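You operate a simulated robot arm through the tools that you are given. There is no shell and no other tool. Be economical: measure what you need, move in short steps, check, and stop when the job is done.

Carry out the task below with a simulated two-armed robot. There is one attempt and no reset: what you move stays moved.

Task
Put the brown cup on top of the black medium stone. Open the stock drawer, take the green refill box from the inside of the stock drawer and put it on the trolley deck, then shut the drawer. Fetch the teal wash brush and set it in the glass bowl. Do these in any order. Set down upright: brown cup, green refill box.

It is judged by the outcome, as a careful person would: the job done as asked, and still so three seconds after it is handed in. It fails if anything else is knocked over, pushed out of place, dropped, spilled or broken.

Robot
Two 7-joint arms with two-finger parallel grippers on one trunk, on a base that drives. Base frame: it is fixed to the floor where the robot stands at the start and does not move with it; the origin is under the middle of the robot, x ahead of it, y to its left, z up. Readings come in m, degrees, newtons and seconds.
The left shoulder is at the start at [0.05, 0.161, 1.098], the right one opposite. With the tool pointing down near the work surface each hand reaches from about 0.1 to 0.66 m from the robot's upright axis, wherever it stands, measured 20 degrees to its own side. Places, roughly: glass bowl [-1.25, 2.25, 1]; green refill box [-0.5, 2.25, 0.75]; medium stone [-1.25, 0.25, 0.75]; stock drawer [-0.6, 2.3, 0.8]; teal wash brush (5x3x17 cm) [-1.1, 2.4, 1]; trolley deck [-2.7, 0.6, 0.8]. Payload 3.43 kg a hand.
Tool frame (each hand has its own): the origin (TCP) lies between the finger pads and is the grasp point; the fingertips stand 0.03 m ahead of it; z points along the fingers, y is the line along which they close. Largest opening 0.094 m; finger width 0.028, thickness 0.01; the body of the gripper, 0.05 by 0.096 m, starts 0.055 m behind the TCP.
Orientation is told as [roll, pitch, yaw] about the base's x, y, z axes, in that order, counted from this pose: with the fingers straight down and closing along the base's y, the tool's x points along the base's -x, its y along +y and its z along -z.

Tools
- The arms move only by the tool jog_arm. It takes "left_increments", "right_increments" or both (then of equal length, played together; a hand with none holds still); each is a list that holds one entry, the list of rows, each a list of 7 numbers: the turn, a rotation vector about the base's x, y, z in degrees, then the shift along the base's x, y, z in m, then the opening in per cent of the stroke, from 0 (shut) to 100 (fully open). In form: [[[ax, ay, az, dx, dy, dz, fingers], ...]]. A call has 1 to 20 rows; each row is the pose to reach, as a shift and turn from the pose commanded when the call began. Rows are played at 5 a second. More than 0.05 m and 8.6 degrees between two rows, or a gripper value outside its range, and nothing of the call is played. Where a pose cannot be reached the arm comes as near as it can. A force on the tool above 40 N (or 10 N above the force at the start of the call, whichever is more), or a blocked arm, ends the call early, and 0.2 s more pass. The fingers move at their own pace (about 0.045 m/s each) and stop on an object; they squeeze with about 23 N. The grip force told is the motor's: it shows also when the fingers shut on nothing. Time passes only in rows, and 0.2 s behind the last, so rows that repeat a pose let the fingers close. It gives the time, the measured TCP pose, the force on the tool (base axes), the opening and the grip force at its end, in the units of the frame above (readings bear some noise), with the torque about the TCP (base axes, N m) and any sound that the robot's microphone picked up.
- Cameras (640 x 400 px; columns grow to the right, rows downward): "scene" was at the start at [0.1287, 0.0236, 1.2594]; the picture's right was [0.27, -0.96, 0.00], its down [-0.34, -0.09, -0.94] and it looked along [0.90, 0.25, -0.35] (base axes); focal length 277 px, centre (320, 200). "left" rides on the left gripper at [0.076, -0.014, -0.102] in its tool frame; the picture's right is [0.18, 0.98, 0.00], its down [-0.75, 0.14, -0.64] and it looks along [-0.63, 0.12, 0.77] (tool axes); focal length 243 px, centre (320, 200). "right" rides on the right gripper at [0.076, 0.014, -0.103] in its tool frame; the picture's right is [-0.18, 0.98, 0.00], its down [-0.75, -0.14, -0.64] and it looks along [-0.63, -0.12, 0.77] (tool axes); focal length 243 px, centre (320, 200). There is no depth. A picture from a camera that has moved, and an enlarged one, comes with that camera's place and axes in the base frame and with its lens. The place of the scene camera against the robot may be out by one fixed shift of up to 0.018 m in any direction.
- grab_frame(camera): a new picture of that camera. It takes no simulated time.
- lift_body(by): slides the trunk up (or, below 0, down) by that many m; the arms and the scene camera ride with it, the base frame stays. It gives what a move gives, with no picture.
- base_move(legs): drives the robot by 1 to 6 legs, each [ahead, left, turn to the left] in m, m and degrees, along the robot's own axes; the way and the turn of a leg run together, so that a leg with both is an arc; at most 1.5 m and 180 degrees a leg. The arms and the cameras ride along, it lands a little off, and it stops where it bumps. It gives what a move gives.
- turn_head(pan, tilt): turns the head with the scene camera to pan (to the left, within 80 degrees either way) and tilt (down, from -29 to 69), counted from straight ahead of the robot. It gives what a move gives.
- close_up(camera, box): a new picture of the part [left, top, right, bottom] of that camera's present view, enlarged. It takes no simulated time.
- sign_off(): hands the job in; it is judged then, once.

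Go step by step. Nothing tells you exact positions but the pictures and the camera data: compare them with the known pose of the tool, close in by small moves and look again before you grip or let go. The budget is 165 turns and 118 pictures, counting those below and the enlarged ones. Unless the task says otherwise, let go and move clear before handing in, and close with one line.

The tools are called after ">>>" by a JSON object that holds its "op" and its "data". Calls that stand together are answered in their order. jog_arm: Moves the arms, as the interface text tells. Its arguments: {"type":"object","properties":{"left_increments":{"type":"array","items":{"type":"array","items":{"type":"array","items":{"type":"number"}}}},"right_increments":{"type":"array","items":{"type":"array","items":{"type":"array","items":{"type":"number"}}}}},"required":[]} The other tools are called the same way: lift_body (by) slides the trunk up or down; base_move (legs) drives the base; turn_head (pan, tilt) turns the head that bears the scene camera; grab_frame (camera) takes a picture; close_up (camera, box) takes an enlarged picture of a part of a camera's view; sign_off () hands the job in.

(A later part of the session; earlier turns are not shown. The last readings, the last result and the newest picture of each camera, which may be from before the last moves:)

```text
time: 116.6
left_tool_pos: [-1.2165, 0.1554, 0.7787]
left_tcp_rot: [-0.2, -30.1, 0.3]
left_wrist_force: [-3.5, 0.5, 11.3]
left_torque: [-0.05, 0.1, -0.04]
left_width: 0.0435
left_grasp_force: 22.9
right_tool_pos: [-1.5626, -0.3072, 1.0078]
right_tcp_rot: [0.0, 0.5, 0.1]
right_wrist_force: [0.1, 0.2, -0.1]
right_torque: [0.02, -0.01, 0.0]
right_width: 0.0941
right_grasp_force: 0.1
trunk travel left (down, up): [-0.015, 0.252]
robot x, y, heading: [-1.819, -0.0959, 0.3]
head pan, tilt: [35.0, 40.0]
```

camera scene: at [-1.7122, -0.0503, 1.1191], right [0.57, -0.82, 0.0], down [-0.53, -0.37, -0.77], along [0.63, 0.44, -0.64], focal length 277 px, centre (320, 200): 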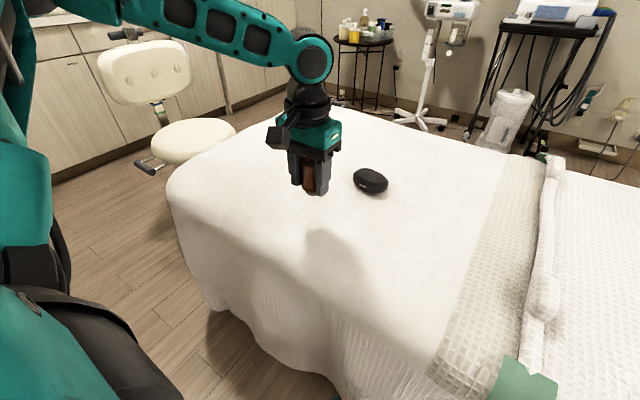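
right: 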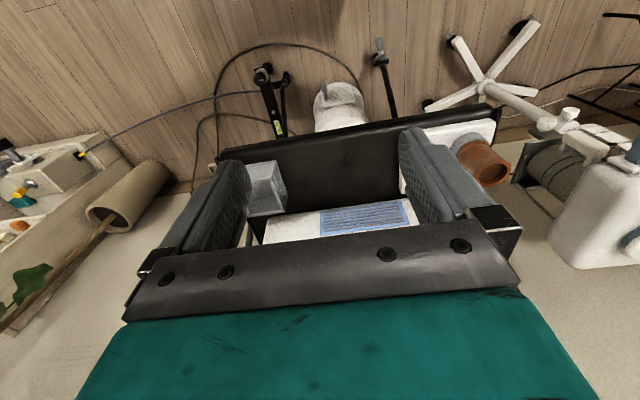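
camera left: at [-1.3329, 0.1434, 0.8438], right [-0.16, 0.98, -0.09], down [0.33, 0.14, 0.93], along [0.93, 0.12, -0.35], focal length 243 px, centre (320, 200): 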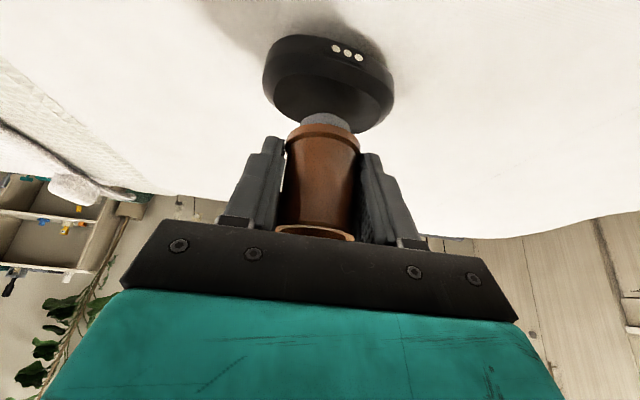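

Contact. Easing off the pressure, opening, and retreating along the tool axis.

>>> {"op": "jog_arm", "data": {"left_increments": [[[0, 0, 0, 0, 0, 0.003, 0], [0, 0, 0, 0, 0, 0.003, 20], [0, 0, 0, 0, 0, 0.003, 40], [0, 0, 0, 0, 0, 0.003, 70], [0, 0, 0, 0, 0, 0.003, 100], [0, 0, 0, 0, 0, 0.003, 100], [0, 0, 0, -0.01, 0, 0.03, 100], [0, 0, 0, -0.03, 0, 0.065, 100], [0, 0, 0, -0.05, 0, 0.1, 100], [0, 0, 0, -0.05, 0, 0.1, 100]]]}}

>>> {"op": "close_up", "data": {"camera": "scene", "box": [290, 100, 450, 220]}}

>>> {"op": "grab_frame", "data": {"camera": "left"}}

```text
time: 118.8
left_tool_pos: [-1.2664, 0.1557, 0.8754]
left_tcp_rot: [-0.2, -29.8, 0.3]
left_wrist_force: [-0.6, -0.5, -0.3]
left_torque: [-0.01, -0.02, -0.01]
left_width: 0.0939
left_grasp_force: 0.0
right_tool_pos: [-1.5618, -0.3067, 1.0081]
right_tcp_rot: [0.0, 0.5, 0.2]
right_wrist_force: [0.4, 0.2, -0.6]
right_torque: [0.01, -0.03, 0.05]
right_width: 0.0942
right_grasp_force: 0.1
trunk travel left (down, up): [-0.015, 0.252]
robot x, y, heading: [-1.8206, -0.101, -0.1]
head pan, tilt: [35.0, 40.0]
```

```text
3.33 times, centred on (370, 160) of scene
camera zoom: at [-1.7124, -0.0505, 1.119], right [0.57, -0.82, 0.0], down [-0.53, -0.37, -0.77], along [0.63, 0.44, -0.64], focal length 923 px, centre (153, 333)
```

zoom: 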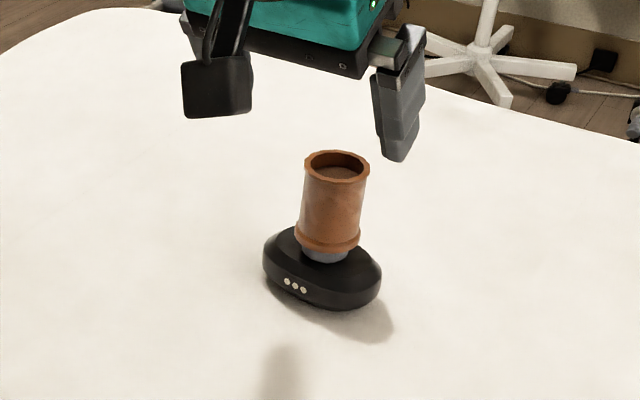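

```text
65 pictures are left
camera left: at [-1.3833, 0.1405, 0.9265], right [-0.16, 0.98, -0.09], down [0.34, 0.14, 0.93], along [0.93, 0.12, -0.35], focal length 243 px, centre (320, 200)
```

left: 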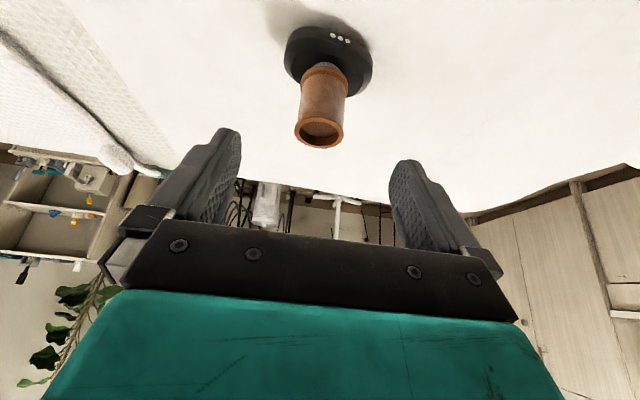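

The cup stands on the stone. Now retracting the left hand and raising the trunk, then driving to the counter.

>>> {"op": "jog_arm", "data": {"left_increments": [[[0, 0, 0, -0.03, 0, 0.03, 100], [0, 6, 0, -0.06, 0, 0.06, 100], [0, 12, 0, -0.1, 0, 0.08, 100], [0, 18, 0, -0.14, 0, 0.08, 100], [0, 24, 0, -0.18, 0, 0.08, 100], [0, 30, 0, -0.22, 0, 0.08, 100], [0, 30, 0, -0.26, 0, 0.1, 100], [0, 30, 0, -0.26, 0, 0.1, 100]]]}}

>>> {"op": "base_move", "data": {"legs": [[-0.12, 0, 0], [0, 0.9, 0], [0, 0, 90]]}}

>>> {"op": "turn_head", "data": {"pan": -15, "tilt": 25}}

>>> {"op": "grab_frame", "data": {"camera": "scene"}}

```text
time: 120.6
left_tool_pos: [-1.5272, 0.1576, 0.9747]
left_tcp_rot: [0.0, 0.4, 0.2]
left_wrist_force: [-0.2, 0.2, 0.2]
left_torque: [0.0, -0.05, -0.02]
left_width: 0.0941
left_grasp_force: 0.0
right_tool_pos: [-1.5616, -0.3074, 1.0079]
right_tcp_rot: [0.0, 0.5, 0.2]
right_wrist_force: [-0.1, 0.1, 1.0]
right_torque: [-0.02, -0.03, 0.01]
right_width: 0.094
right_grasp_force: 0.1
trunk travel left (down, up): [-0.015, 0.252]
robot x, y, heading: [-1.8212, -0.0954, 0.2]
head pan, tilt: [35.0, 40.0]
```

```text
time: 130.0
left_tool_pos: [-2.1985, 1.0989, 0.974]
left_tcp_rot: [0.0, 0.2, 90.8]
left_wrist_force: [-0.1, -0.4, 0.0]
left_torque: [0.01, -0.02, -0.04]
left_width: 0.0941
left_grasp_force: 0.1
right_tool_pos: [-1.7328, 1.0685, 1.0072]
right_tcp_rot: [0.0, 0.5, 90.8]
right_wrist_force: [-0.4, 0.1, -0.5]
right_torque: [-0.03, 0.0, 0.02]
right_width: 0.0939
right_grasp_force: 0.1
trunk travel left (down, up): [-0.015, 0.252]
robot x, y, heading: [-1.9441, 0.8097, 90.4]
head pan, tilt: [35.0, 40.0]
```

```text
time: 131.2
left_tool_pos: [-2.1996, 1.0998, 0.9755]
left_tcp_rot: [0.1, 0.3, 90.8]
left_wrist_force: [0.5, 0.3, -0.9]
left_torque: [0.0, 0.02, -0.02]
left_width: 0.0939
left_grasp_force: 0.2
right_tool_pos: [-1.7333, 1.0707, 1.0077]
right_tcp_rot: [0.0, 0.5, 90.7]
right_wrist_force: [-0.2, -0.3, -0.1]
right_torque: [0.0, 0.01, 0.01]
right_width: 0.0942
right_grasp_force: 0.1
trunk travel left (down, up): [-0.015, 0.252]
robot x, y, heading: [-1.94, 0.806, 90.5]
head pan, tilt: [-15.0, 25.0]
```

```text
64 pictures are left
camera scene: at [-1.9183, 0.9363, 1.1423], right [0.97, -0.25, 0.0], down [-0.1, -0.41, -0.91], along [0.22, 0.88, -0.42], focal length 277 px, centre (320, 200)
```

scene: 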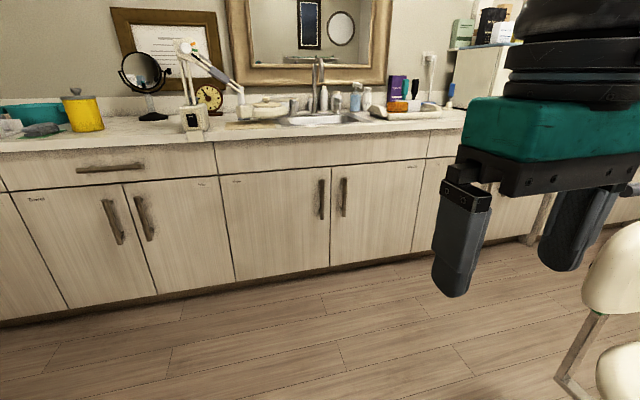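

Counter with sink and various items ahead. I'll raise the trunk and drive up to the counter near x≈-1.3.

>>> {"op": "lift_body", "data": {"by": 0.15}}

>>> {"op": "base_move", "data": {"legs": [[0.8, 0, 0], [0, -0.65, 0]]}}

>>> {"op": "turn_head", "data": {"pan": -10, "tilt": 30}}

>>> {"op": "grab_frame", "data": {"camera": "scene"}}

```text
time: 132.9
left_tool_pos: [-2.1983, 1.1004, 1.1246]
left_tcp_rot: [0.0, 0.2, 90.7]
left_wrist_force: [-0.7, -0.2, 0.4]
left_torque: [-0.01, 0.0, 0.0]
left_width: 0.0941
left_grasp_force: 0.0
right_tool_pos: [-1.733, 1.0694, 1.158]
right_tcp_rot: [0.1, 0.5, 90.8]
right_wrist_force: [-0.2, -0.4, -0.5]
right_torque: [0.0, -0.02, 0.02]
right_width: 0.0942
right_grasp_force: 0.1
trunk travel left (down, up): [-0.165, 0.102]
robot x, y, heading: [-1.9389, 0.8072, 90.6]
head pan, tilt: [-15.0, 25.0]
```

```text
time: 140.5
left_tool_pos: [-1.5631, 1.9165, 1.125]
left_tcp_rot: [0.0, 0.2, 91.8]
left_wrist_force: [0.4, 0.4, 0.8]
left_torque: [0.0, 0.0, 0.0]
left_width: 0.0939
left_grasp_force: 0.1
right_tool_pos: [-1.0955, 1.8953, 1.1576]
right_tcp_rot: [0.0, 0.5, 91.9]
right_wrist_force: [-1.3, 0.3, 0.2]
right_torque: [0.03, -0.01, 0.0]
right_width: 0.094
right_grasp_force: 0.1
trunk travel left (down, up): [-0.165, 0.102]
robot x, y, heading: [-1.2973, 1.6271, 91.5]
head pan, tilt: [-15.0, 25.0]
```

```text
time: 141.1
left_tool_pos: [-1.5634, 1.9152, 1.1246]
left_tcp_rot: [0.0, 0.3, 91.7]
left_wrist_force: [-0.4, -0.5, -0.5]
left_torque: [-0.01, 0.01, -0.01]
left_width: 0.0939
left_grasp_force: 0.0
right_tool_pos: [-1.0958, 1.8947, 1.1584]
right_tcp_rot: [0.1, 0.5, 91.8]
right_wrist_force: [0.9, 1.7, -0.5]
right_torque: [-0.03, 0.01, 0.03]
right_width: 0.0942
right_grasp_force: 0.1
trunk travel left (down, up): [-0.165, 0.102]
robot x, y, heading: [-1.3019, 1.6294, 91.5]
head pan, tilt: [-10.0, 30.0]
```

```text
63 pictures are left
camera scene: at [-1.2876, 1.7579, 1.2844], right [0.99, -0.15, 0.0], down [-0.07, -0.49, -0.87], along [0.13, 0.86, -0.5], focal length 277 px, centre (320, 200)
```

scene: 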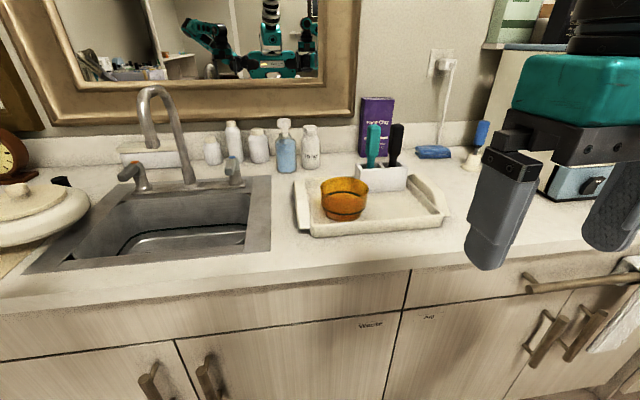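

>>> {"op": "close_up", "data": {"camera": "scene", "box": [280, 80, 500, 245]}}

```text
2.42 times, centred on (390, 162) of scene
camera zoom: at [-1.2876, 1.7579, 1.2844], right [0.99, -0.15, 0.0], down [-0.07, -0.49, -0.87], along [0.13, 0.86, -0.5], focal length 671 px, centre (150, 291)
```

zoom: 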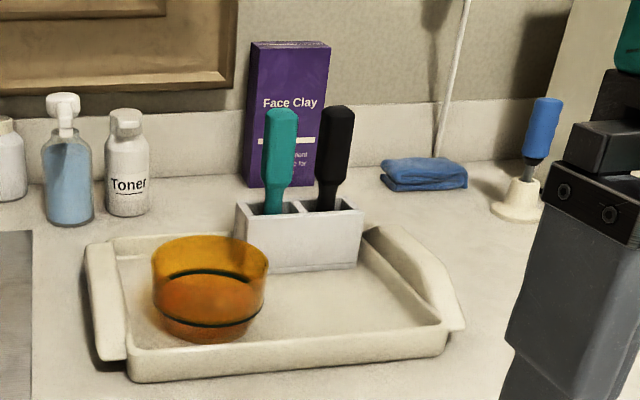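

The teal brush stands (with a black one) in a white two-slot block behind a tray; the amber glass bowl is in the tray. I'll raise the trunk, come closer, and use the right hand.

>>> {"op": "lift_body", "data": {"by": 0.09}}

>>> {"op": "base_move", "data": {"legs": [[0, 0, -1.5], [0.16, 0, 0]]}}

>>> {"op": "grab_frame", "data": {"camera": "scene"}}

>>> {"op": "grab_frame", "data": {"camera": "right"}}

```text
time: 142.4
left_tool_pos: [-1.5626, 1.9172, 1.2152]
left_tcp_rot: [0.0, 0.3, 91.7]
left_wrist_force: [-0.3, 0.5, 0.0]
left_torque: [0.03, 0.04, 0.0]
left_width: 0.0937
left_grasp_force: 0.1
right_tool_pos: [-1.0976, 1.8941, 1.2465]
right_tcp_rot: [0.0, 0.5, 91.8]
right_wrist_force: [0.5, 0.1, -0.4]
right_torque: [0.0, 0.01, -0.03]
right_width: 0.0942
right_grasp_force: 0.0
trunk travel left (down, up): [-0.255, 0.012]
robot x, y, heading: [-1.2986, 1.6291, 91.1]
head pan, tilt: [-10.0, 30.0]
```

```text
time: 144.2
left_tool_pos: [-1.5557, 2.0815, 1.2141]
left_tcp_rot: [0.0, 0.4, 90.3]
left_wrist_force: [0.1, -0.6, -0.4]
left_torque: [-0.01, -0.02, 0.01]
left_width: 0.0937
left_grasp_force: 0.1
right_tool_pos: [-1.0913, 2.0483, 1.2473]
right_tcp_rot: [0.0, 0.4, 90.4]
right_wrist_force: [-0.2, -0.6, -0.5]
right_torque: [-0.03, 0.01, 0.01]
right_width: 0.0939
right_grasp_force: 0.0
trunk travel left (down, up): [-0.255, 0.012]
robot x, y, heading: [-1.301, 1.788, 89.9]
head pan, tilt: [-10.0, 30.0]
```

```text
61 pictures are left
camera scene: at [-1.2846, 1.9161, 1.3743], right [0.99, -0.17, 0.0], down [-0.09, -0.49, -0.87], along [0.15, 0.85, -0.5], focal length 277 px, centre (320, 200)
```

scene: 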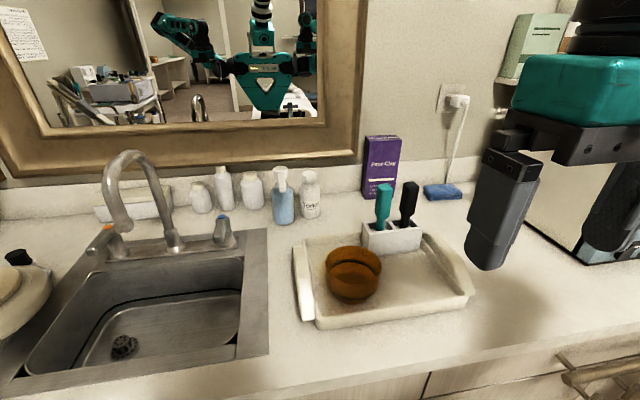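

```text
60 pictures are left
camera right: at [-1.1042, 1.9726, 1.3513], right [-0.98, 0.18, 0.0], down [0.14, 0.76, 0.64], along [0.11, 0.63, -0.77], focal length 243 px, centre (320, 200)
```

right: 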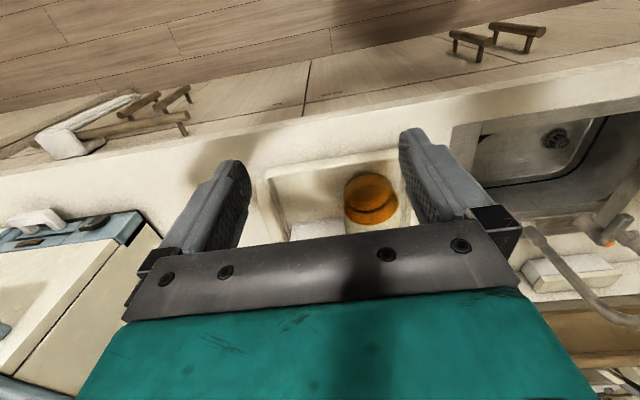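

Bowl rim triangulates to about (-1.15, 2.30, 0.997). Now moving the right hand forward high above the brush block to see it from the wrist camera.

>>> {"op": "jog_arm", "data": {"right_increments": [[[0, 0, 0, 0.01, 0.04, 0, 100], [0, 0, 0, 0.02, 0.08, 0, 100], [0, 0, 0, 0.02, 0.12, 0, 100], [0, 0, 0, 0.02, 0.16, 0, 100], [0, 0, 0, 0.02, 0.2, 0, 100], [0, 0, 0, 0.02, 0.2, 0, 100]]]}}

>>> {"op": "grab_frame", "data": {"camera": "right"}}

```text
time: 145.6
left_tool_pos: [-1.5555, 2.0799, 1.2146]
left_tcp_rot: [0.0, 0.2, 90.3]
left_wrist_force: [-0.5, -1.0, 0.4]
left_torque: [0.0, -0.01, -0.01]
left_width: 0.0941
left_grasp_force: 0.1
right_tool_pos: [-1.069, 2.2484, 1.2485]
right_tcp_rot: [0.1, 0.4, 90.4]
right_wrist_force: [0.2, 0.9, 0.7]
right_torque: [-0.02, 0.03, 0.0]
right_width: 0.0939
right_grasp_force: 0.0
trunk travel left (down, up): [-0.255, 0.012]
robot x, y, heading: [-1.3009, 1.7875, 90.1]
head pan, tilt: [-10.0, 30.0]
```

```text
59 pictures are left
camera right: at [-1.0829, 2.1729, 1.3524], right [-0.98, 0.18, 0.0], down [0.14, 0.76, 0.64], along [0.11, 0.63, -0.77], focal length 243 px, centre (320, 200)
```

right: 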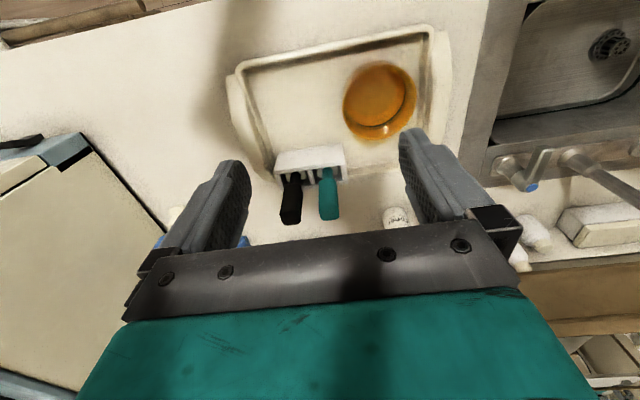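

Brush handle ≈ (-1.053, 2.414), top z≈1.09; black neighbour ≈6 cm to its right. Looking closer to choose the grasp direction.

>>> {"op": "close_up", "data": {"camera": "right", "box": [250, 130, 390, 230]}}

>>> {"op": "close_up", "data": {"camera": "scene", "box": [340, 160, 460, 260]}}

```text
4.00 times, centred on (320, 180) of right
camera zoom: at [-1.0829, 2.1729, 1.3524], right [-0.98, 0.18, 0.0], down [0.14, 0.76, 0.64], along [0.11, 0.63, -0.77], focal length 970 px, centre (320, 280)
```

zoom: 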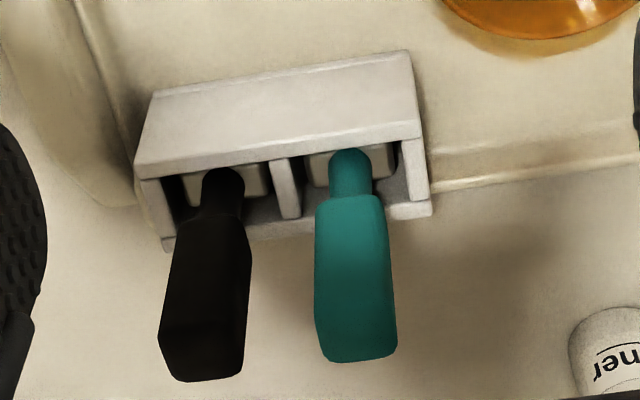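

```text
4.00 times, centred on (400, 210) of scene
camera zoom: at [-1.2844, 1.9148, 1.3744], right [0.99, -0.17, 0.0], down [-0.09, -0.49, -0.87], along [0.15, 0.85, -0.5], focal length 1108 px, centre (0, 160)
```

zoom: 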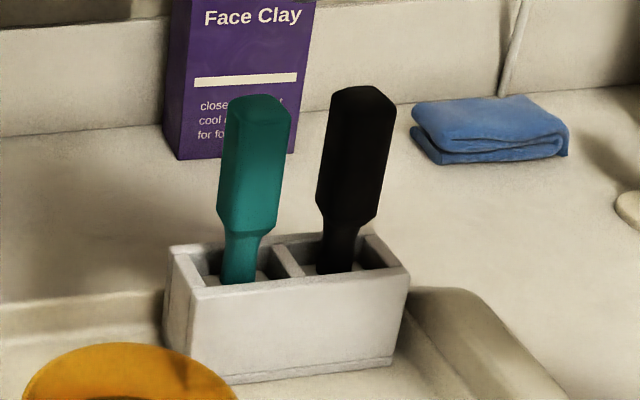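

Handle is ~3 cm wide with ~3 cm gap to the black one: a sideways grip with a part-opened gripper pitched forward fits. Pitching the right hand 50° to a pre-grasp pose.

>>> {"op": "jog_arm", "data": {"right_increments": [[[7, 0, 0, 0, 0, 0, 52], [14, 0, 0, 0, 0, -0.01, 52], [21, 0, 0, 0.0, 0, -0.03, 52], [28, 0, 0, 0.005, 0.01, -0.05, 52], [35, 0, 0, 0.01, 0.02, -0.07, 52], [42, 0, 0, 0.012, 0.04, -0.09, 52], [50, 0, 0, 0.014, 0.06, -0.11, 52], [50, 0, 0, 0.014, 0.08, -0.125, 52], [50, 0, 0, 0.014, 0.08, -0.125, 52]]]}}

>>> {"op": "grab_frame", "data": {"camera": "right"}}

>>> {"op": "close_up", "data": {"camera": "scene", "box": [320, 130, 480, 260]}}

```text
time: 147.6
left_tool_pos: [-1.5554, 2.0816, 1.2143]
left_tcp_rot: [0.0, 0.2, 90.3]
left_wrist_force: [0.5, -0.7, -0.5]
left_torque: [-0.01, 0.03, 0.0]
left_width: 0.094
left_grasp_force: 0.1
right_tool_pos: [-1.0563, 2.3274, 1.1227]
right_tcp_rot: [-0.4, -49.6, 90.5]
right_wrist_force: [-0.2, 0.0, 0.0]
right_torque: [0.0, 0.01, 0.01]
right_width: 0.049
right_grasp_force: 0.1
trunk travel left (down, up): [-0.255, 0.012]
robot x, y, heading: [-1.2961, 1.7859, 90.0]
head pan, tilt: [-10.0, 30.0]
```

```text
56 pictures are left
camera right: at [-1.0697, 2.2001, 1.132], right [-0.98, 0.11, 0.14], down [0.14, 0.0, 0.99], along [0.11, 0.99, -0.02], focal length 243 px, centre (320, 200)
```

right: 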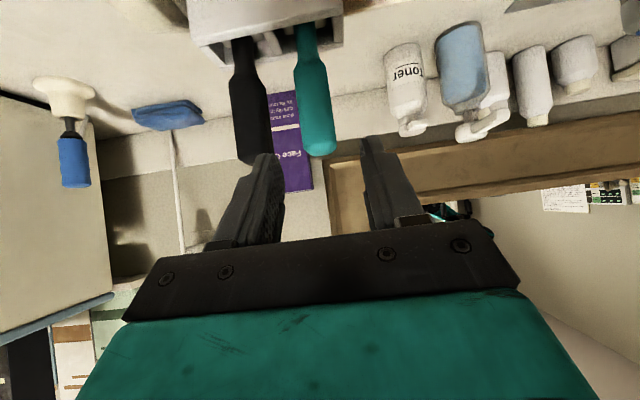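

```text
3.08 times, centred on (400, 195) of scene
camera zoom: at [-1.2845, 1.9149, 1.3744], right [0.99, -0.17, 0.0], down [-0.09, -0.49, -0.87], along [0.15, 0.85, -0.5], focal length 852 px, centre (74, 215)
```

zoom: 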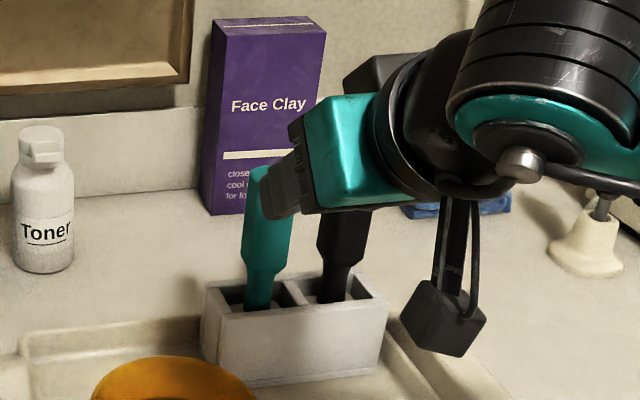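

Teal handle centre ≈ (-1.051, 2.414), from z 1.015 to 1.089. Approaching along the finger axis, checking midway.

>>> {"op": "jog_arm", "data": {"right_increments": [[[0, 0, 0, 0.003, 0.025, -0.02, 52], [0, 0, 0, 0.005, 0.05, -0.04, 52], [0, 0, 0, 0.005, 0.05, -0.04, 52]]]}}

>>> {"op": "grab_frame", "data": {"camera": "right"}}

```text
time: 148.4
left_tool_pos: [-1.5555, 2.0801, 1.2164]
left_tcp_rot: [0.0, 0.2, 90.3]
left_wrist_force: [0.1, 0.6, 0.8]
left_torque: [-0.01, -0.03, 0.02]
left_width: 0.094
left_grasp_force: 0.0
right_tool_pos: [-1.052, 2.3765, 1.0839]
right_tcp_rot: [-0.4, -49.6, 90.6]
right_wrist_force: [-0.2, 0.1, 0.4]
right_torque: [0.0, -0.01, 0.0]
right_width: 0.0488
right_grasp_force: 0.1
trunk travel left (down, up): [-0.255, 0.012]
robot x, y, heading: [-1.2988, 1.7878, 90.0]
head pan, tilt: [-10.0, 30.0]
```

```text
54 pictures are left
camera right: at [-1.0652, 2.2486, 1.0937], right [-0.98, 0.11, 0.14], down [0.14, 0.0, 0.99], along [0.11, 0.99, -0.02], focal length 243 px, centre (320, 200)
```

right: 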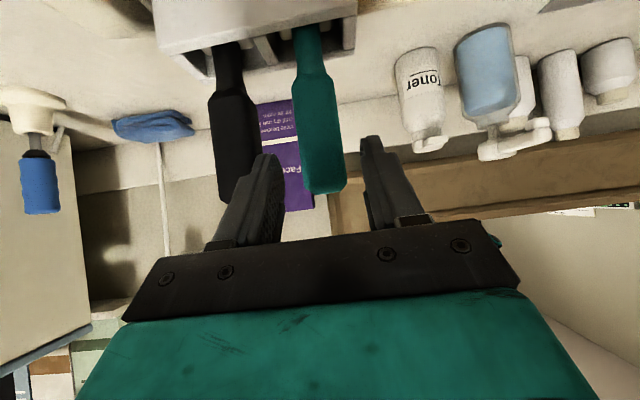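

Centred. Finishing the approach, closing, and lifting slightly.

>>> {"op": "jog_arm", "data": {"right_increments": [[[0, 0, 0, 0, 0.02, -0.016, 52], [0, 0, 0, 0, 0.036, -0.029, 52], [0, 0, 0, 0, 0.036, -0.029, 40], [0, 0, 0, 0, 0.036, -0.029, 20], [0, 0, 0, 0, 0.036, -0.029, 0], [0, 0, 0, 0, 0.036, -0.029, 0]]]}}

>>> {"op": "grab_frame", "data": {"camera": "right"}}

```text
time: 149.8
left_tool_pos: [-1.5553, 2.081, 1.2142]
left_tcp_rot: [0.0, 0.3, 90.4]
left_wrist_force: [0.4, -0.7, -0.1]
left_torque: [0.0, 0.04, -0.05]
left_width: 0.094
left_grasp_force: 0.1
right_tool_pos: [-1.053, 2.4127, 1.054]
right_tcp_rot: [-0.4, -49.5, 90.7]
right_wrist_force: [0.5, 0.7, 0.2]
right_torque: [0.08, 0.07, 0.0]
right_width: 0.0338
right_grasp_force: 22.6
trunk travel left (down, up): [-0.255, 0.012]
robot x, y, heading: [-1.2977, 1.7868, 90.2]
head pan, tilt: [-10.0, 30.0]
```

```text
53 pictures are left
camera right: at [-1.0652, 2.2844, 1.0629], right [-0.98, 0.12, 0.14], down [0.14, 0.0, 0.99], along [0.11, 0.99, -0.02], focal length 243 px, centre (320, 200)
```

right: 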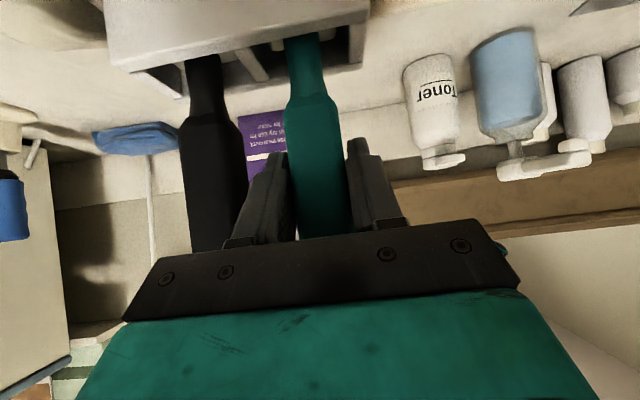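

Gripped (3.4 cm). Lifting straight up.

>>> {"op": "jog_arm", "data": {"right_increments": [[[0, 0, 0, 0, 0, 0.015, 0], [0, 0, 0, 0, 0, 0.035, 0], [0, 0, 0, 0, 0, 0.06, 0], [0, 0, 0, 0, 0, 0.09, 0], [0, 0, 0, 0, 0, 0.12, 0], [0, 0, 0, 0, 0, 0.135, 0], [0, 0, 0, 0, 0, 0.135, 0]]]}}

>>> {"op": "grab_frame", "data": {"camera": "scene"}}

```text
time: 151.4
left_tool_pos: [-1.5557, 2.0803, 1.2146]
left_tcp_rot: [0.0, 0.2, 90.3]
left_wrist_force: [0.3, -0.9, -0.3]
left_torque: [-0.01, -0.01, -0.03]
left_width: 0.0941
left_grasp_force: 0.0
right_tool_pos: [-1.0524, 2.4122, 1.1882]
right_tcp_rot: [-0.4, -49.6, 90.5]
right_wrist_force: [0.5, 0.3, -1.0]
right_torque: [0.0, -0.01, -0.01]
right_width: 0.0339
right_grasp_force: 22.6
trunk travel left (down, up): [-0.255, 0.012]
robot x, y, heading: [-1.2977, 1.7889, 90.1]
head pan, tilt: [-10.0, 30.0]
```

```text
52 pictures are left
camera scene: at [-1.2846, 1.9154, 1.3744], right [0.99, -0.17, 0.0], down [-0.09, -0.49, -0.87], along [0.15, 0.85, -0.5], focal length 277 px, centre (320, 200)
```

scene: 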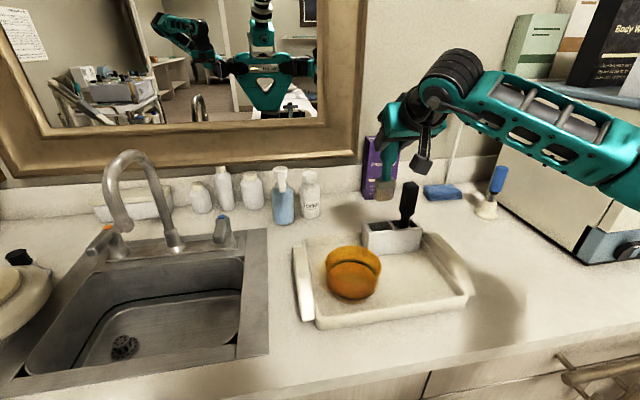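

Brush is out of its holder. Moving it over the bowl centre (-1.15, 2.30).

>>> {"op": "jog_arm", "data": {"right_increments": [[[0, 0, 0, -0.02, -0.03, 0, 0], [0, 0, 0, -0.045, -0.06, 0, 0], [0, 0, 0, -0.07, -0.085, 0, 0], [0, 0, 0, -0.097, -0.108, 0, 0], [0, 0, 0, -0.097, -0.108, 0, 0]]]}}

>>> {"op": "close_up", "data": {"camera": "scene", "box": [280, 130, 460, 330]}}

>>> {"op": "grab_frame", "data": {"camera": "right"}}

```text
time: 152.6
left_tool_pos: [-1.5546, 2.0811, 1.2148]
left_tcp_rot: [0.0, 0.2, 90.4]
left_wrist_force: [0.1, 0.8, -0.2]
left_torque: [0.0, -0.01, -0.01]
left_width: 0.0941
left_grasp_force: 0.0
right_tool_pos: [-1.1514, 2.3047, 1.191]
right_tcp_rot: [-0.3, -49.5, 90.5]
right_wrist_force: [1.4, 0.4, -0.9]
right_torque: [0.05, -0.02, 0.0]
right_width: 0.0339
right_grasp_force: 23.1
trunk travel left (down, up): [-0.255, 0.012]
robot x, y, heading: [-1.2954, 1.7861, 90.3]
head pan, tilt: [-10.0, 30.0]
```

```text
2.00 times, centred on (370, 230) of scene
camera zoom: at [-1.2842, 1.9154, 1.3743], right [0.99, -0.17, 0.0], down [-0.09, -0.49, -0.87], along [0.15, 0.85, -0.5], focal length 554 px, centre (220, 140)
```

zoom: 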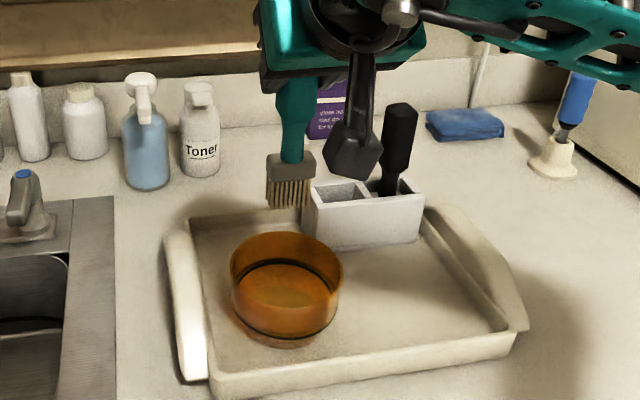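

```text
50 pictures are left
camera right: at [-1.1642, 2.1771, 1.2002], right [-0.98, 0.12, 0.14], down [0.14, 0.0, 0.99], along [0.11, 0.99, -0.02], focal length 243 px, centre (320, 200)
```

right: 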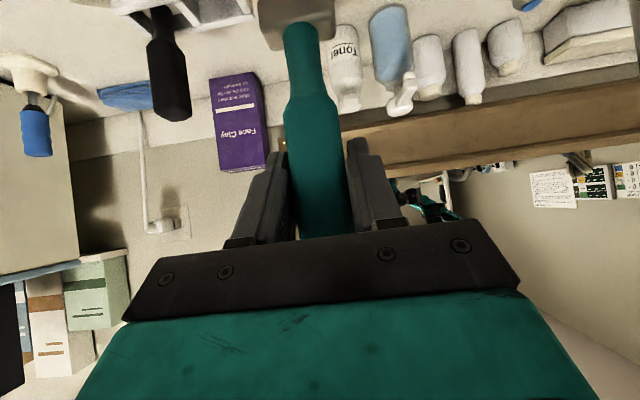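

The bristle end is over the bowl. To avoid it toppling, I'll lean the brush 30° to the right so it rests on the rim, with its head in the bowl.

>>> {"op": "jog_arm", "data": {"right_increments": [[[0, 7.5, 0, 0.018, 0, 0.0, 0], [0, 15, 0, 0.036, 0, 0, 0], [0, 22.5, 0, 0.055, 0, 0, 0], [0, 30, 0, 0.073, 0, 0, 0], [0, 30, 0, 0.073, 0, -0.03, 0], [0, 30, 0, 0.073, 0, -0.06, 0], [0, 30, 0, 0.073, 0, -0.06, 0]]]}}

>>> {"op": "close_up", "data": {"camera": "scene", "box": [280, 130, 460, 330]}}

```text
time: 154.2
left_tool_pos: [-1.5545, 2.08, 1.2152]
left_tcp_rot: [0.0, 0.2, 90.3]
left_wrist_force: [-0.9, 0.6, -0.1]
left_torque: [0.02, 0.01, -0.02]
left_width: 0.0943
left_grasp_force: 0.0
right_tool_pos: [-1.0748, 2.3066, 1.1302]
right_tcp_rot: [41.5, -41.5, 59.9]
right_wrist_force: [0.6, 0.1, -1.3]
right_torque: [-0.04, -0.1, -0.02]
right_width: 0.0337
right_grasp_force: 22.8
trunk travel left (down, up): [-0.255, 0.012]
robot x, y, heading: [-1.3025, 1.7879, 90.0]
head pan, tilt: [-10.0, 30.0]
```

```text
2.00 times, centred on (370, 230) of scene
camera zoom: at [-1.2847, 1.9153, 1.3744], right [0.99, -0.17, 0.0], down [-0.09, -0.49, -0.87], along [0.15, 0.85, -0.5], focal length 554 px, centre (220, 140)
```

zoom: 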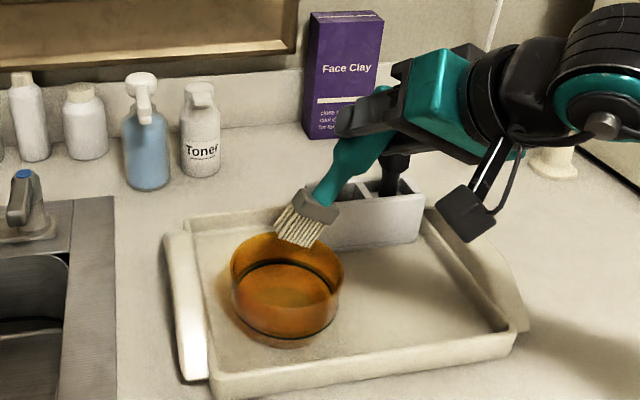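

Alignment as planned. Lowering into the bowl in small steps.

>>> {"op": "jog_arm", "data": {"right_increments": [[[0, 0, 0, -0.003, -0.002, -0.02, 0], [0, 0, 0, -0.003, -0.002, -0.035, 0], [0, 0, 0, -0.003, -0.002, -0.045, 0], [0, 0, 0, -0.003, -0.002, -0.05, 0]]]}}

>>> {"op": "close_up", "data": {"camera": "scene", "box": [280, 130, 460, 330]}}

```text
time: 155.2
left_tool_pos: [-1.556, 2.0808, 1.215]
left_tcp_rot: [0.0, 0.2, 90.3]
left_wrist_force: [-0.3, -0.1, 0.0]
left_torque: [0.01, -0.01, 0.01]
left_width: 0.094
left_grasp_force: 0.0
right_tool_pos: [-1.0779, 2.302, 1.0785]
right_tcp_rot: [41.4, -41.5, 60.0]
right_wrist_force: [0.4, 0.2, -0.9]
right_torque: [-0.03, -0.03, 0.03]
right_width: 0.0338
right_grasp_force: 23.1
trunk travel left (down, up): [-0.255, 0.012]
robot x, y, heading: [-1.2988, 1.7858, 90.1]
head pan, tilt: [-10.0, 30.0]
```

```text
2.00 times, centred on (370, 230) of scene
camera zoom: at [-1.2845, 1.9153, 1.3744], right [0.99, -0.17, 0.0], down [-0.09, -0.49, -0.87], along [0.15, 0.85, -0.5], focal length 554 px, centre (220, 140)
```

zoom: 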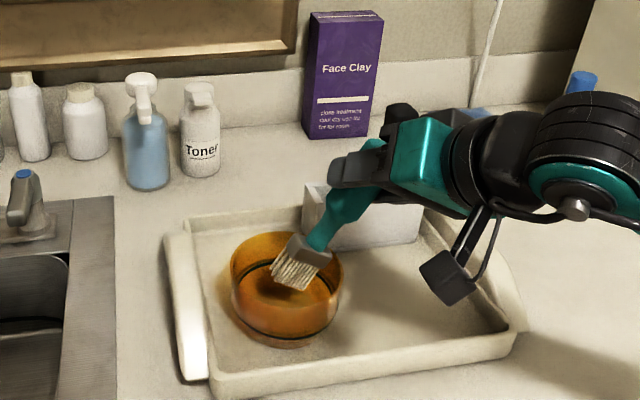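

>>> {"op": "jog_arm", "data": {"right_increments": [[[0, 0, 0, 0, 0, -0.004, 0], [0, 0, 0, 0, 0, -0.008, 0], [0, 0, 0, 0, 0, -0.012, 0]]]}}

>>> {"op": "close_up", "data": {"camera": "scene", "box": [310, 180, 430, 310]}}

```text
time: 156.0
left_tool_pos: [-1.5539, 2.0807, 1.2147]
left_tcp_rot: [0.0, 0.2, 90.4]
left_wrist_force: [-0.8, -0.7, -1.0]
left_torque: [0.0, 0.02, 0.0]
left_width: 0.0941
left_grasp_force: 0.0
right_tool_pos: [-1.0778, 2.3023, 1.0665]
right_tcp_rot: [41.5, -41.5, 59.8]
right_wrist_force: [0.5, 0.3, -0.8]
right_torque: [-0.01, -0.03, -0.01]
right_width: 0.0338
right_grasp_force: 23.3
trunk travel left (down, up): [-0.255, 0.012]
robot x, y, heading: [-1.299, 1.7883, 90.2]
head pan, tilt: [-10.0, 30.0]
```

```text
3.08 times, centred on (370, 245) of scene
camera zoom: at [-1.2845, 1.9153, 1.3744], right [0.99, -0.17, 0.0], down [-0.09, -0.49, -0.87], along [0.15, 0.85, -0.5], focal length 852 px, centre (166, 62)
```

zoom: 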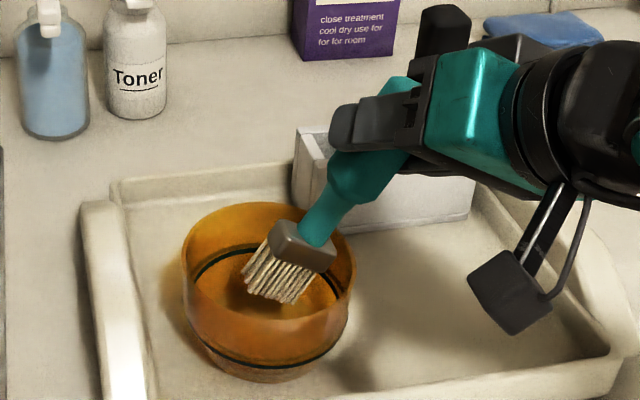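

>>> {"op": "jog_arm", "data": {"right_increments": [[[0, 0, 0, -0.002, 0, -0.004, 0], [0, 0, 0, -0.003, 0, -0.008, 0], [0, 0, 0, -0.004, 0, -0.012, 0], [0, 0, 0, -0.004, 0, -0.016, 0]]]}}

>>> {"op": "close_up", "data": {"camera": "scene", "box": [310, 180, 430, 310]}}

```text
time: 157.0
left_tool_pos: [-1.5547, 2.0795, 1.2156]
left_tcp_rot: [0.0, 0.2, 90.2]
left_wrist_force: [-0.7, 0.7, -0.7]
left_torque: [-0.01, 0.0, -0.03]
left_width: 0.0939
left_grasp_force: 0.0
right_tool_pos: [-1.0843, 2.3035, 1.0495]
right_tcp_rot: [41.5, -41.5, 60.0]
right_wrist_force: [-0.4, -0.3, -1.2]
right_torque: [0.02, -0.05, 0.03]
right_width: 0.0337
right_grasp_force: 23.3
trunk travel left (down, up): [-0.255, 0.012]
robot x, y, heading: [-1.3001, 1.7874, 89.8]
head pan, tilt: [-10.0, 30.0]
```

```text
3.08 times, centred on (370, 245) of scene
camera zoom: at [-1.2846, 1.9153, 1.3744], right [0.99, -0.17, 0.0], down [-0.09, -0.49, -0.87], along [0.15, 0.85, -0.5], focal length 852 px, centre (166, 62)
```

zoom: 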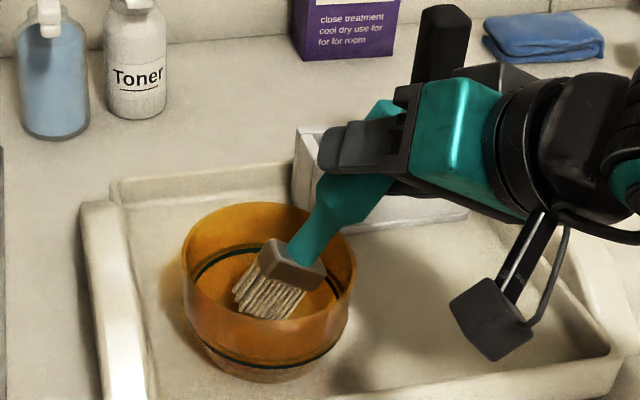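

>>> {"op": "jog_arm", "data": {"right_increments": [[[0, 0, 0, -0.001, 0, -0.004, 0], [0, 0, 0, -0.002, 0, -0.008, 0], [0, 0, 0, -0.002, 0, -0.011, 0]]]}}

>>> {"op": "close_up", "data": {"camera": "scene", "box": [310, 180, 430, 310]}}

```text
time: 157.8
left_tool_pos: [-1.5542, 2.0794, 1.2153]
left_tcp_rot: [0.0, 0.3, 90.3]
left_wrist_force: [0.0, -0.6, 0.4]
left_torque: [-0.01, 0.06, -0.01]
left_width: 0.0941
left_grasp_force: 0.1
right_tool_pos: [-1.0844, 2.3032, 1.044]
right_tcp_rot: [41.9, -42.0, 59.6]
right_wrist_force: [3.9, -2.3, 14.9]
right_torque: [-0.25, 0.21, 0.08]
right_width: 0.0337
right_grasp_force: 22.9
trunk travel left (down, up): [-0.255, 0.012]
robot x, y, heading: [-1.2977, 1.7878, 90.1]
head pan, tilt: [-10.0, 30.0]
```

```text
3.08 times, centred on (370, 245) of scene
camera zoom: at [-1.2844, 1.9136, 1.3749], right [0.99, -0.17, 0.0], down [-0.09, -0.49, -0.87], along [0.15, 0.85, -0.5], focal length 852 px, centre (166, 62)
```

zoom: 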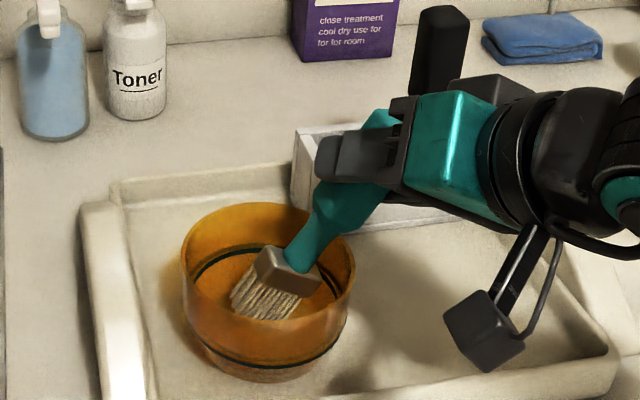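

Touching down with ~15 N. Easing up 3 mm, opening part way, and retreating along the tool axis.

>>> {"op": "jog_arm", "data": {"right_increments": [[[0, 0, 0, 0, 0, 0.005, 0], [0, 0, 0, 0, 0, 0.005, 15], [0, 0, 0, 0, 0, 0.005, 40], [0, 0, 0, 0, 0, 0.005, 60], [0, 0, 0, 0, 0, 0.005, 60], [0, 0, 0, 0.008, -0.019, 0.019, 60], [0, 0, 0, 0.016, -0.038, 0.033, 60], [0, 0, 0, 0.028, -0.068, 0.055, 60], [0, 0, 0, 0.035, -0.085, 0.075, 60], [0, 0, 0, 0.035, -0.085, 0.1, 60]]]}}

>>> {"op": "close_up", "data": {"camera": "scene", "box": [280, 130, 460, 330]}}

```text
time: 160.0
left_tool_pos: [-1.5557, 2.0805, 1.2149]
left_tcp_rot: [-0.1, 0.2, 90.3]
left_wrist_force: [-0.2, 0.4, 0.3]
left_torque: [-0.01, 0.02, 0.02]
left_width: 0.094
left_grasp_force: 0.0
right_tool_pos: [-1.0512, 2.2182, 1.1403]
right_tcp_rot: [41.4, -41.5, 60.0]
right_wrist_force: [0.2, 0.5, 0.5]
right_torque: [0.01, 0.0, 0.01]
right_width: 0.0563
right_grasp_force: 0.1
trunk travel left (down, up): [-0.255, 0.012]
robot x, y, heading: [-1.2954, 1.7914, 89.9]
head pan, tilt: [-10.0, 30.0]
```

```text
2.00 times, centred on (370, 230) of scene
camera zoom: at [-1.2847, 1.9153, 1.3743], right [0.99, -0.17, 0.0], down [-0.09, -0.49, -0.87], along [0.15, 0.85, -0.5], focal length 554 px, centre (220, 140)
```

zoom: 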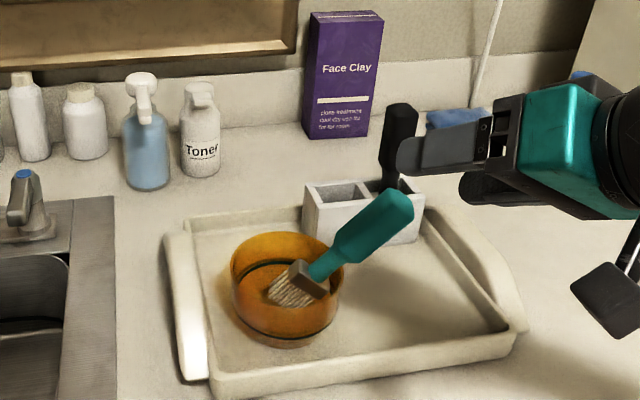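

The brush rests in the bowl. Now retracting the right hand and moving along the counter to the stock drawer.

>>> {"op": "jog_arm", "data": {"right_increments": [[[0, 0, 0, 0, -0.04, 0.02, 60], [0, -7.5, 0, 0, -0.08, 0.04, 60], [0, -15, 0, 0, -0.12, 0.06, 60], [0, -22.5, 0, 0, -0.14, 0.06, 60], [0, -30, 0, 0, -0.16, 0.06, 60], [0, -30, 0, 0, -0.16, 0.06, 60]]]}}

>>> {"op": "base_move", "data": {"legs": [[-0.2, 0, 0], [0, -0.45, 0]]}}

>>> {"op": "turn_head", "data": {"pan": -10, "tilt": 45}}

>>> {"op": "grab_frame", "data": {"camera": "scene"}}

```text
time: 161.4
left_tool_pos: [-1.556, 2.0806, 1.2151]
left_tcp_rot: [-0.1, 0.2, 90.3]
left_wrist_force: [0.2, -0.1, -0.3]
left_torque: [0.01, 0.03, 0.01]
left_width: 0.0939
left_grasp_force: 0.0
right_tool_pos: [-1.0301, 2.1253, 1.2704]
right_tcp_rot: [-0.6, -49.6, 90.7]
right_wrist_force: [0.5, 0.4, -0.3]
right_torque: [0.0, 0.03, 0.03]
right_width: 0.0566
right_grasp_force: 0.0
right hand out of reach, approached as far as the arm can: row 1, 2, 3, 4, 5, 6
trunk travel left (down, up): [-0.255, 0.012]
robot x, y, heading: [-1.3014, 1.7907, 90.2]
head pan, tilt: [-10.0, 30.0]
```

```text
time: 165.3
left_tool_pos: [-1.1057, 1.8843, 1.2153]
left_tcp_rot: [0.0, 0.2, 91.1]
left_wrist_force: [0.4, 0.0, 0.3]
left_torque: [-0.01, 0.01, 0.0]
left_width: 0.094
left_grasp_force: 0.1
right_tool_pos: [-0.5818, 1.9369, 1.2701]
right_tcp_rot: [-0.5, -49.5, 91.4]
right_wrist_force: [0.4, 1.1, 0.8]
right_torque: [-0.01, -0.03, 0.0]
right_width: 0.0562
right_grasp_force: 0.0
trunk travel left (down, up): [-0.255, 0.012]
robot x, y, heading: [-0.8462, 1.5935, 90.9]
head pan, tilt: [-10.0, 30.0]
```

```text
time: 166.1
left_tool_pos: [-1.1052, 1.8838, 1.215]
left_tcp_rot: [0.0, 0.2, 91.2]
left_wrist_force: [0.3, -0.7, -0.5]
left_torque: [-0.03, -0.02, -0.05]
left_width: 0.0938
left_grasp_force: 0.0
right_tool_pos: [-0.581, 1.9356, 1.2705]
right_tcp_rot: [-0.4, -49.5, 91.3]
right_wrist_force: [-0.1, -0.5, -0.3]
right_torque: [-0.02, 0.02, 0.01]
right_width: 0.0567
right_grasp_force: 0.0
trunk travel left (down, up): [-0.255, 0.012]
robot x, y, heading: [-0.8447, 1.5953, 90.6]
head pan, tilt: [-10.0, 45.0]
```

```text
43 pictures are left
camera scene: at [-0.8347, 1.7137, 1.3518], right [0.99, -0.16, 0.0], down [-0.11, -0.7, -0.71], along [0.11, 0.7, -0.71], focal length 277 px, centre (320, 200)
```

scene: 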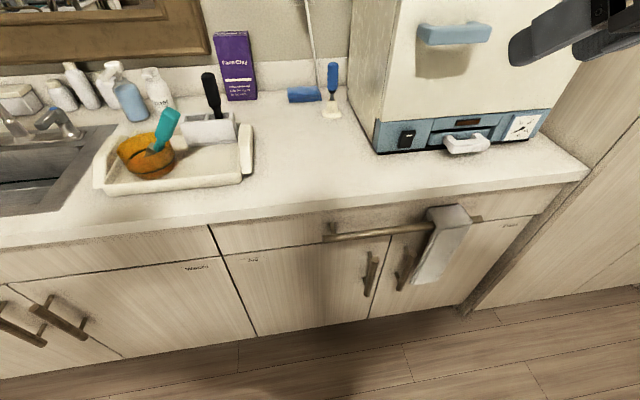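

>>> {"op": "close_up", "data": {"camera": "scene", "box": [200, 180, 540, 330]}}

```text
1.88 times, centred on (370, 255) of scene
camera zoom: at [-0.8347, 1.7137, 1.3518], right [0.99, -0.16, 0.0], down [-0.11, -0.7, -0.71], along [0.11, 0.7, -0.71], focal length 521 px, centre (226, 96)
```

zoom: 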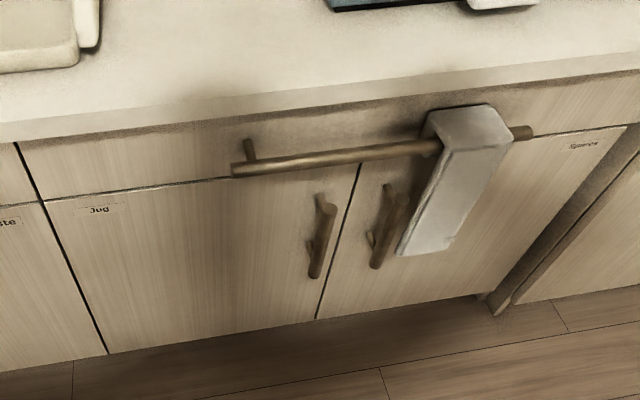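

This wide drawer (bar handle x≈-0.77…-0.36, y≈2.1, towel draped on its right part) is the stock drawer. I'll shift right to x≈-0.5 (away from the stool), lower the trunk, and orient the left hand to hook the bar at x≈-0.68.

>>> {"op": "base_move", "data": {"legs": [[0, -0.33, -0.8]]}}

>>> {"op": "lift_body", "data": {"by": -0.17}}

>>> {"op": "jog_arm", "data": {"left_increments": [[[0, 0, 8, 0, 0, 0, 100], [0, 0, 16, 0, 0, 0, 100], [0, 0, 24, 0, 0, 0, 100], [0, 0, 32, 0, 0, 0, 100], [0, 0, 40, 0, 0, 0, 100], [0, 0, 48, 0, 0, 0, 100], [0, 0, 56, 0, 0, 0, 100], [0, 0, 64, 0, 0, 0, 100], [0, 0, 72, 0, 0, 0, 100], [0, 0, 80, 0, 0, 0, 100], [0, 0, 88, 0, 0, 0, 100], [0, 0, 90, 0, 0, 0, 100]]]}}

```text
time: 168.2
left_tool_pos: [-0.7674, 1.8909, 1.2156]
left_tcp_rot: [0.0, 0.3, 90.1]
left_wrist_force: [0.8, -0.6, -0.2]
left_torque: [0.01, 0.0, -0.03]
left_width: 0.0937
left_grasp_force: 0.0
right_tool_pos: [-0.2409, 1.9342, 1.2712]
right_tcp_rot: [-0.4, -49.5, 90.3]
right_wrist_force: [0.1, 0.9, -0.2]
right_torque: [0.0, 0.0, 0.01]
right_width: 0.0564
right_grasp_force: 0.0
trunk travel left (down, up): [-0.255, 0.012]
robot x, y, heading: [-0.5128, 1.5979, 90.1]
head pan, tilt: [-10.0, 45.0]
```

```text
time: 170.2
left_tool_pos: [-0.7673, 1.8906, 1.0453]
left_tcp_rot: [0.0, 0.2, 90.1]
left_wrist_force: [-0.4, 0.2, 0.4]
left_torque: [-0.01, 0.04, 0.02]
left_width: 0.0943
left_grasp_force: 0.1
right_tool_pos: [-0.2409, 1.9337, 1.1002]
right_tcp_rot: [-0.4, -49.5, 90.3]
right_wrist_force: [-0.1, -0.4, 0.3]
right_torque: [-0.01, 0.0, -0.03]
right_width: 0.0563
right_grasp_force: 0.0
trunk travel left (down, up): [-0.085, 0.182]
robot x, y, heading: [-0.5116, 1.5986, 90.0]
head pan, tilt: [-10.0, 45.0]
```

```text
time: 172.8
left_tool_pos: [-0.7674, 1.8914, 1.045]
left_tcp_rot: [-0.1, 0.3, -179.8]
left_wrist_force: [0.8, -0.6, 0.5]
left_torque: [0.0, -0.02, -0.01]
left_width: 0.0938
left_grasp_force: 0.0
right_tool_pos: [-0.2419, 1.9349, 1.1009]
right_tcp_rot: [-0.4, -49.5, 90.3]
right_wrist_force: [0.0, 0.1, 0.0]
right_torque: [0.02, 0.0, 0.02]
right_width: 0.0563
right_grasp_force: 0.0
trunk travel left (down, up): [-0.085, 0.182]
robot x, y, heading: [-0.5154, 1.5956, 89.5]
head pan, tilt: [-10.0, 45.0]
```

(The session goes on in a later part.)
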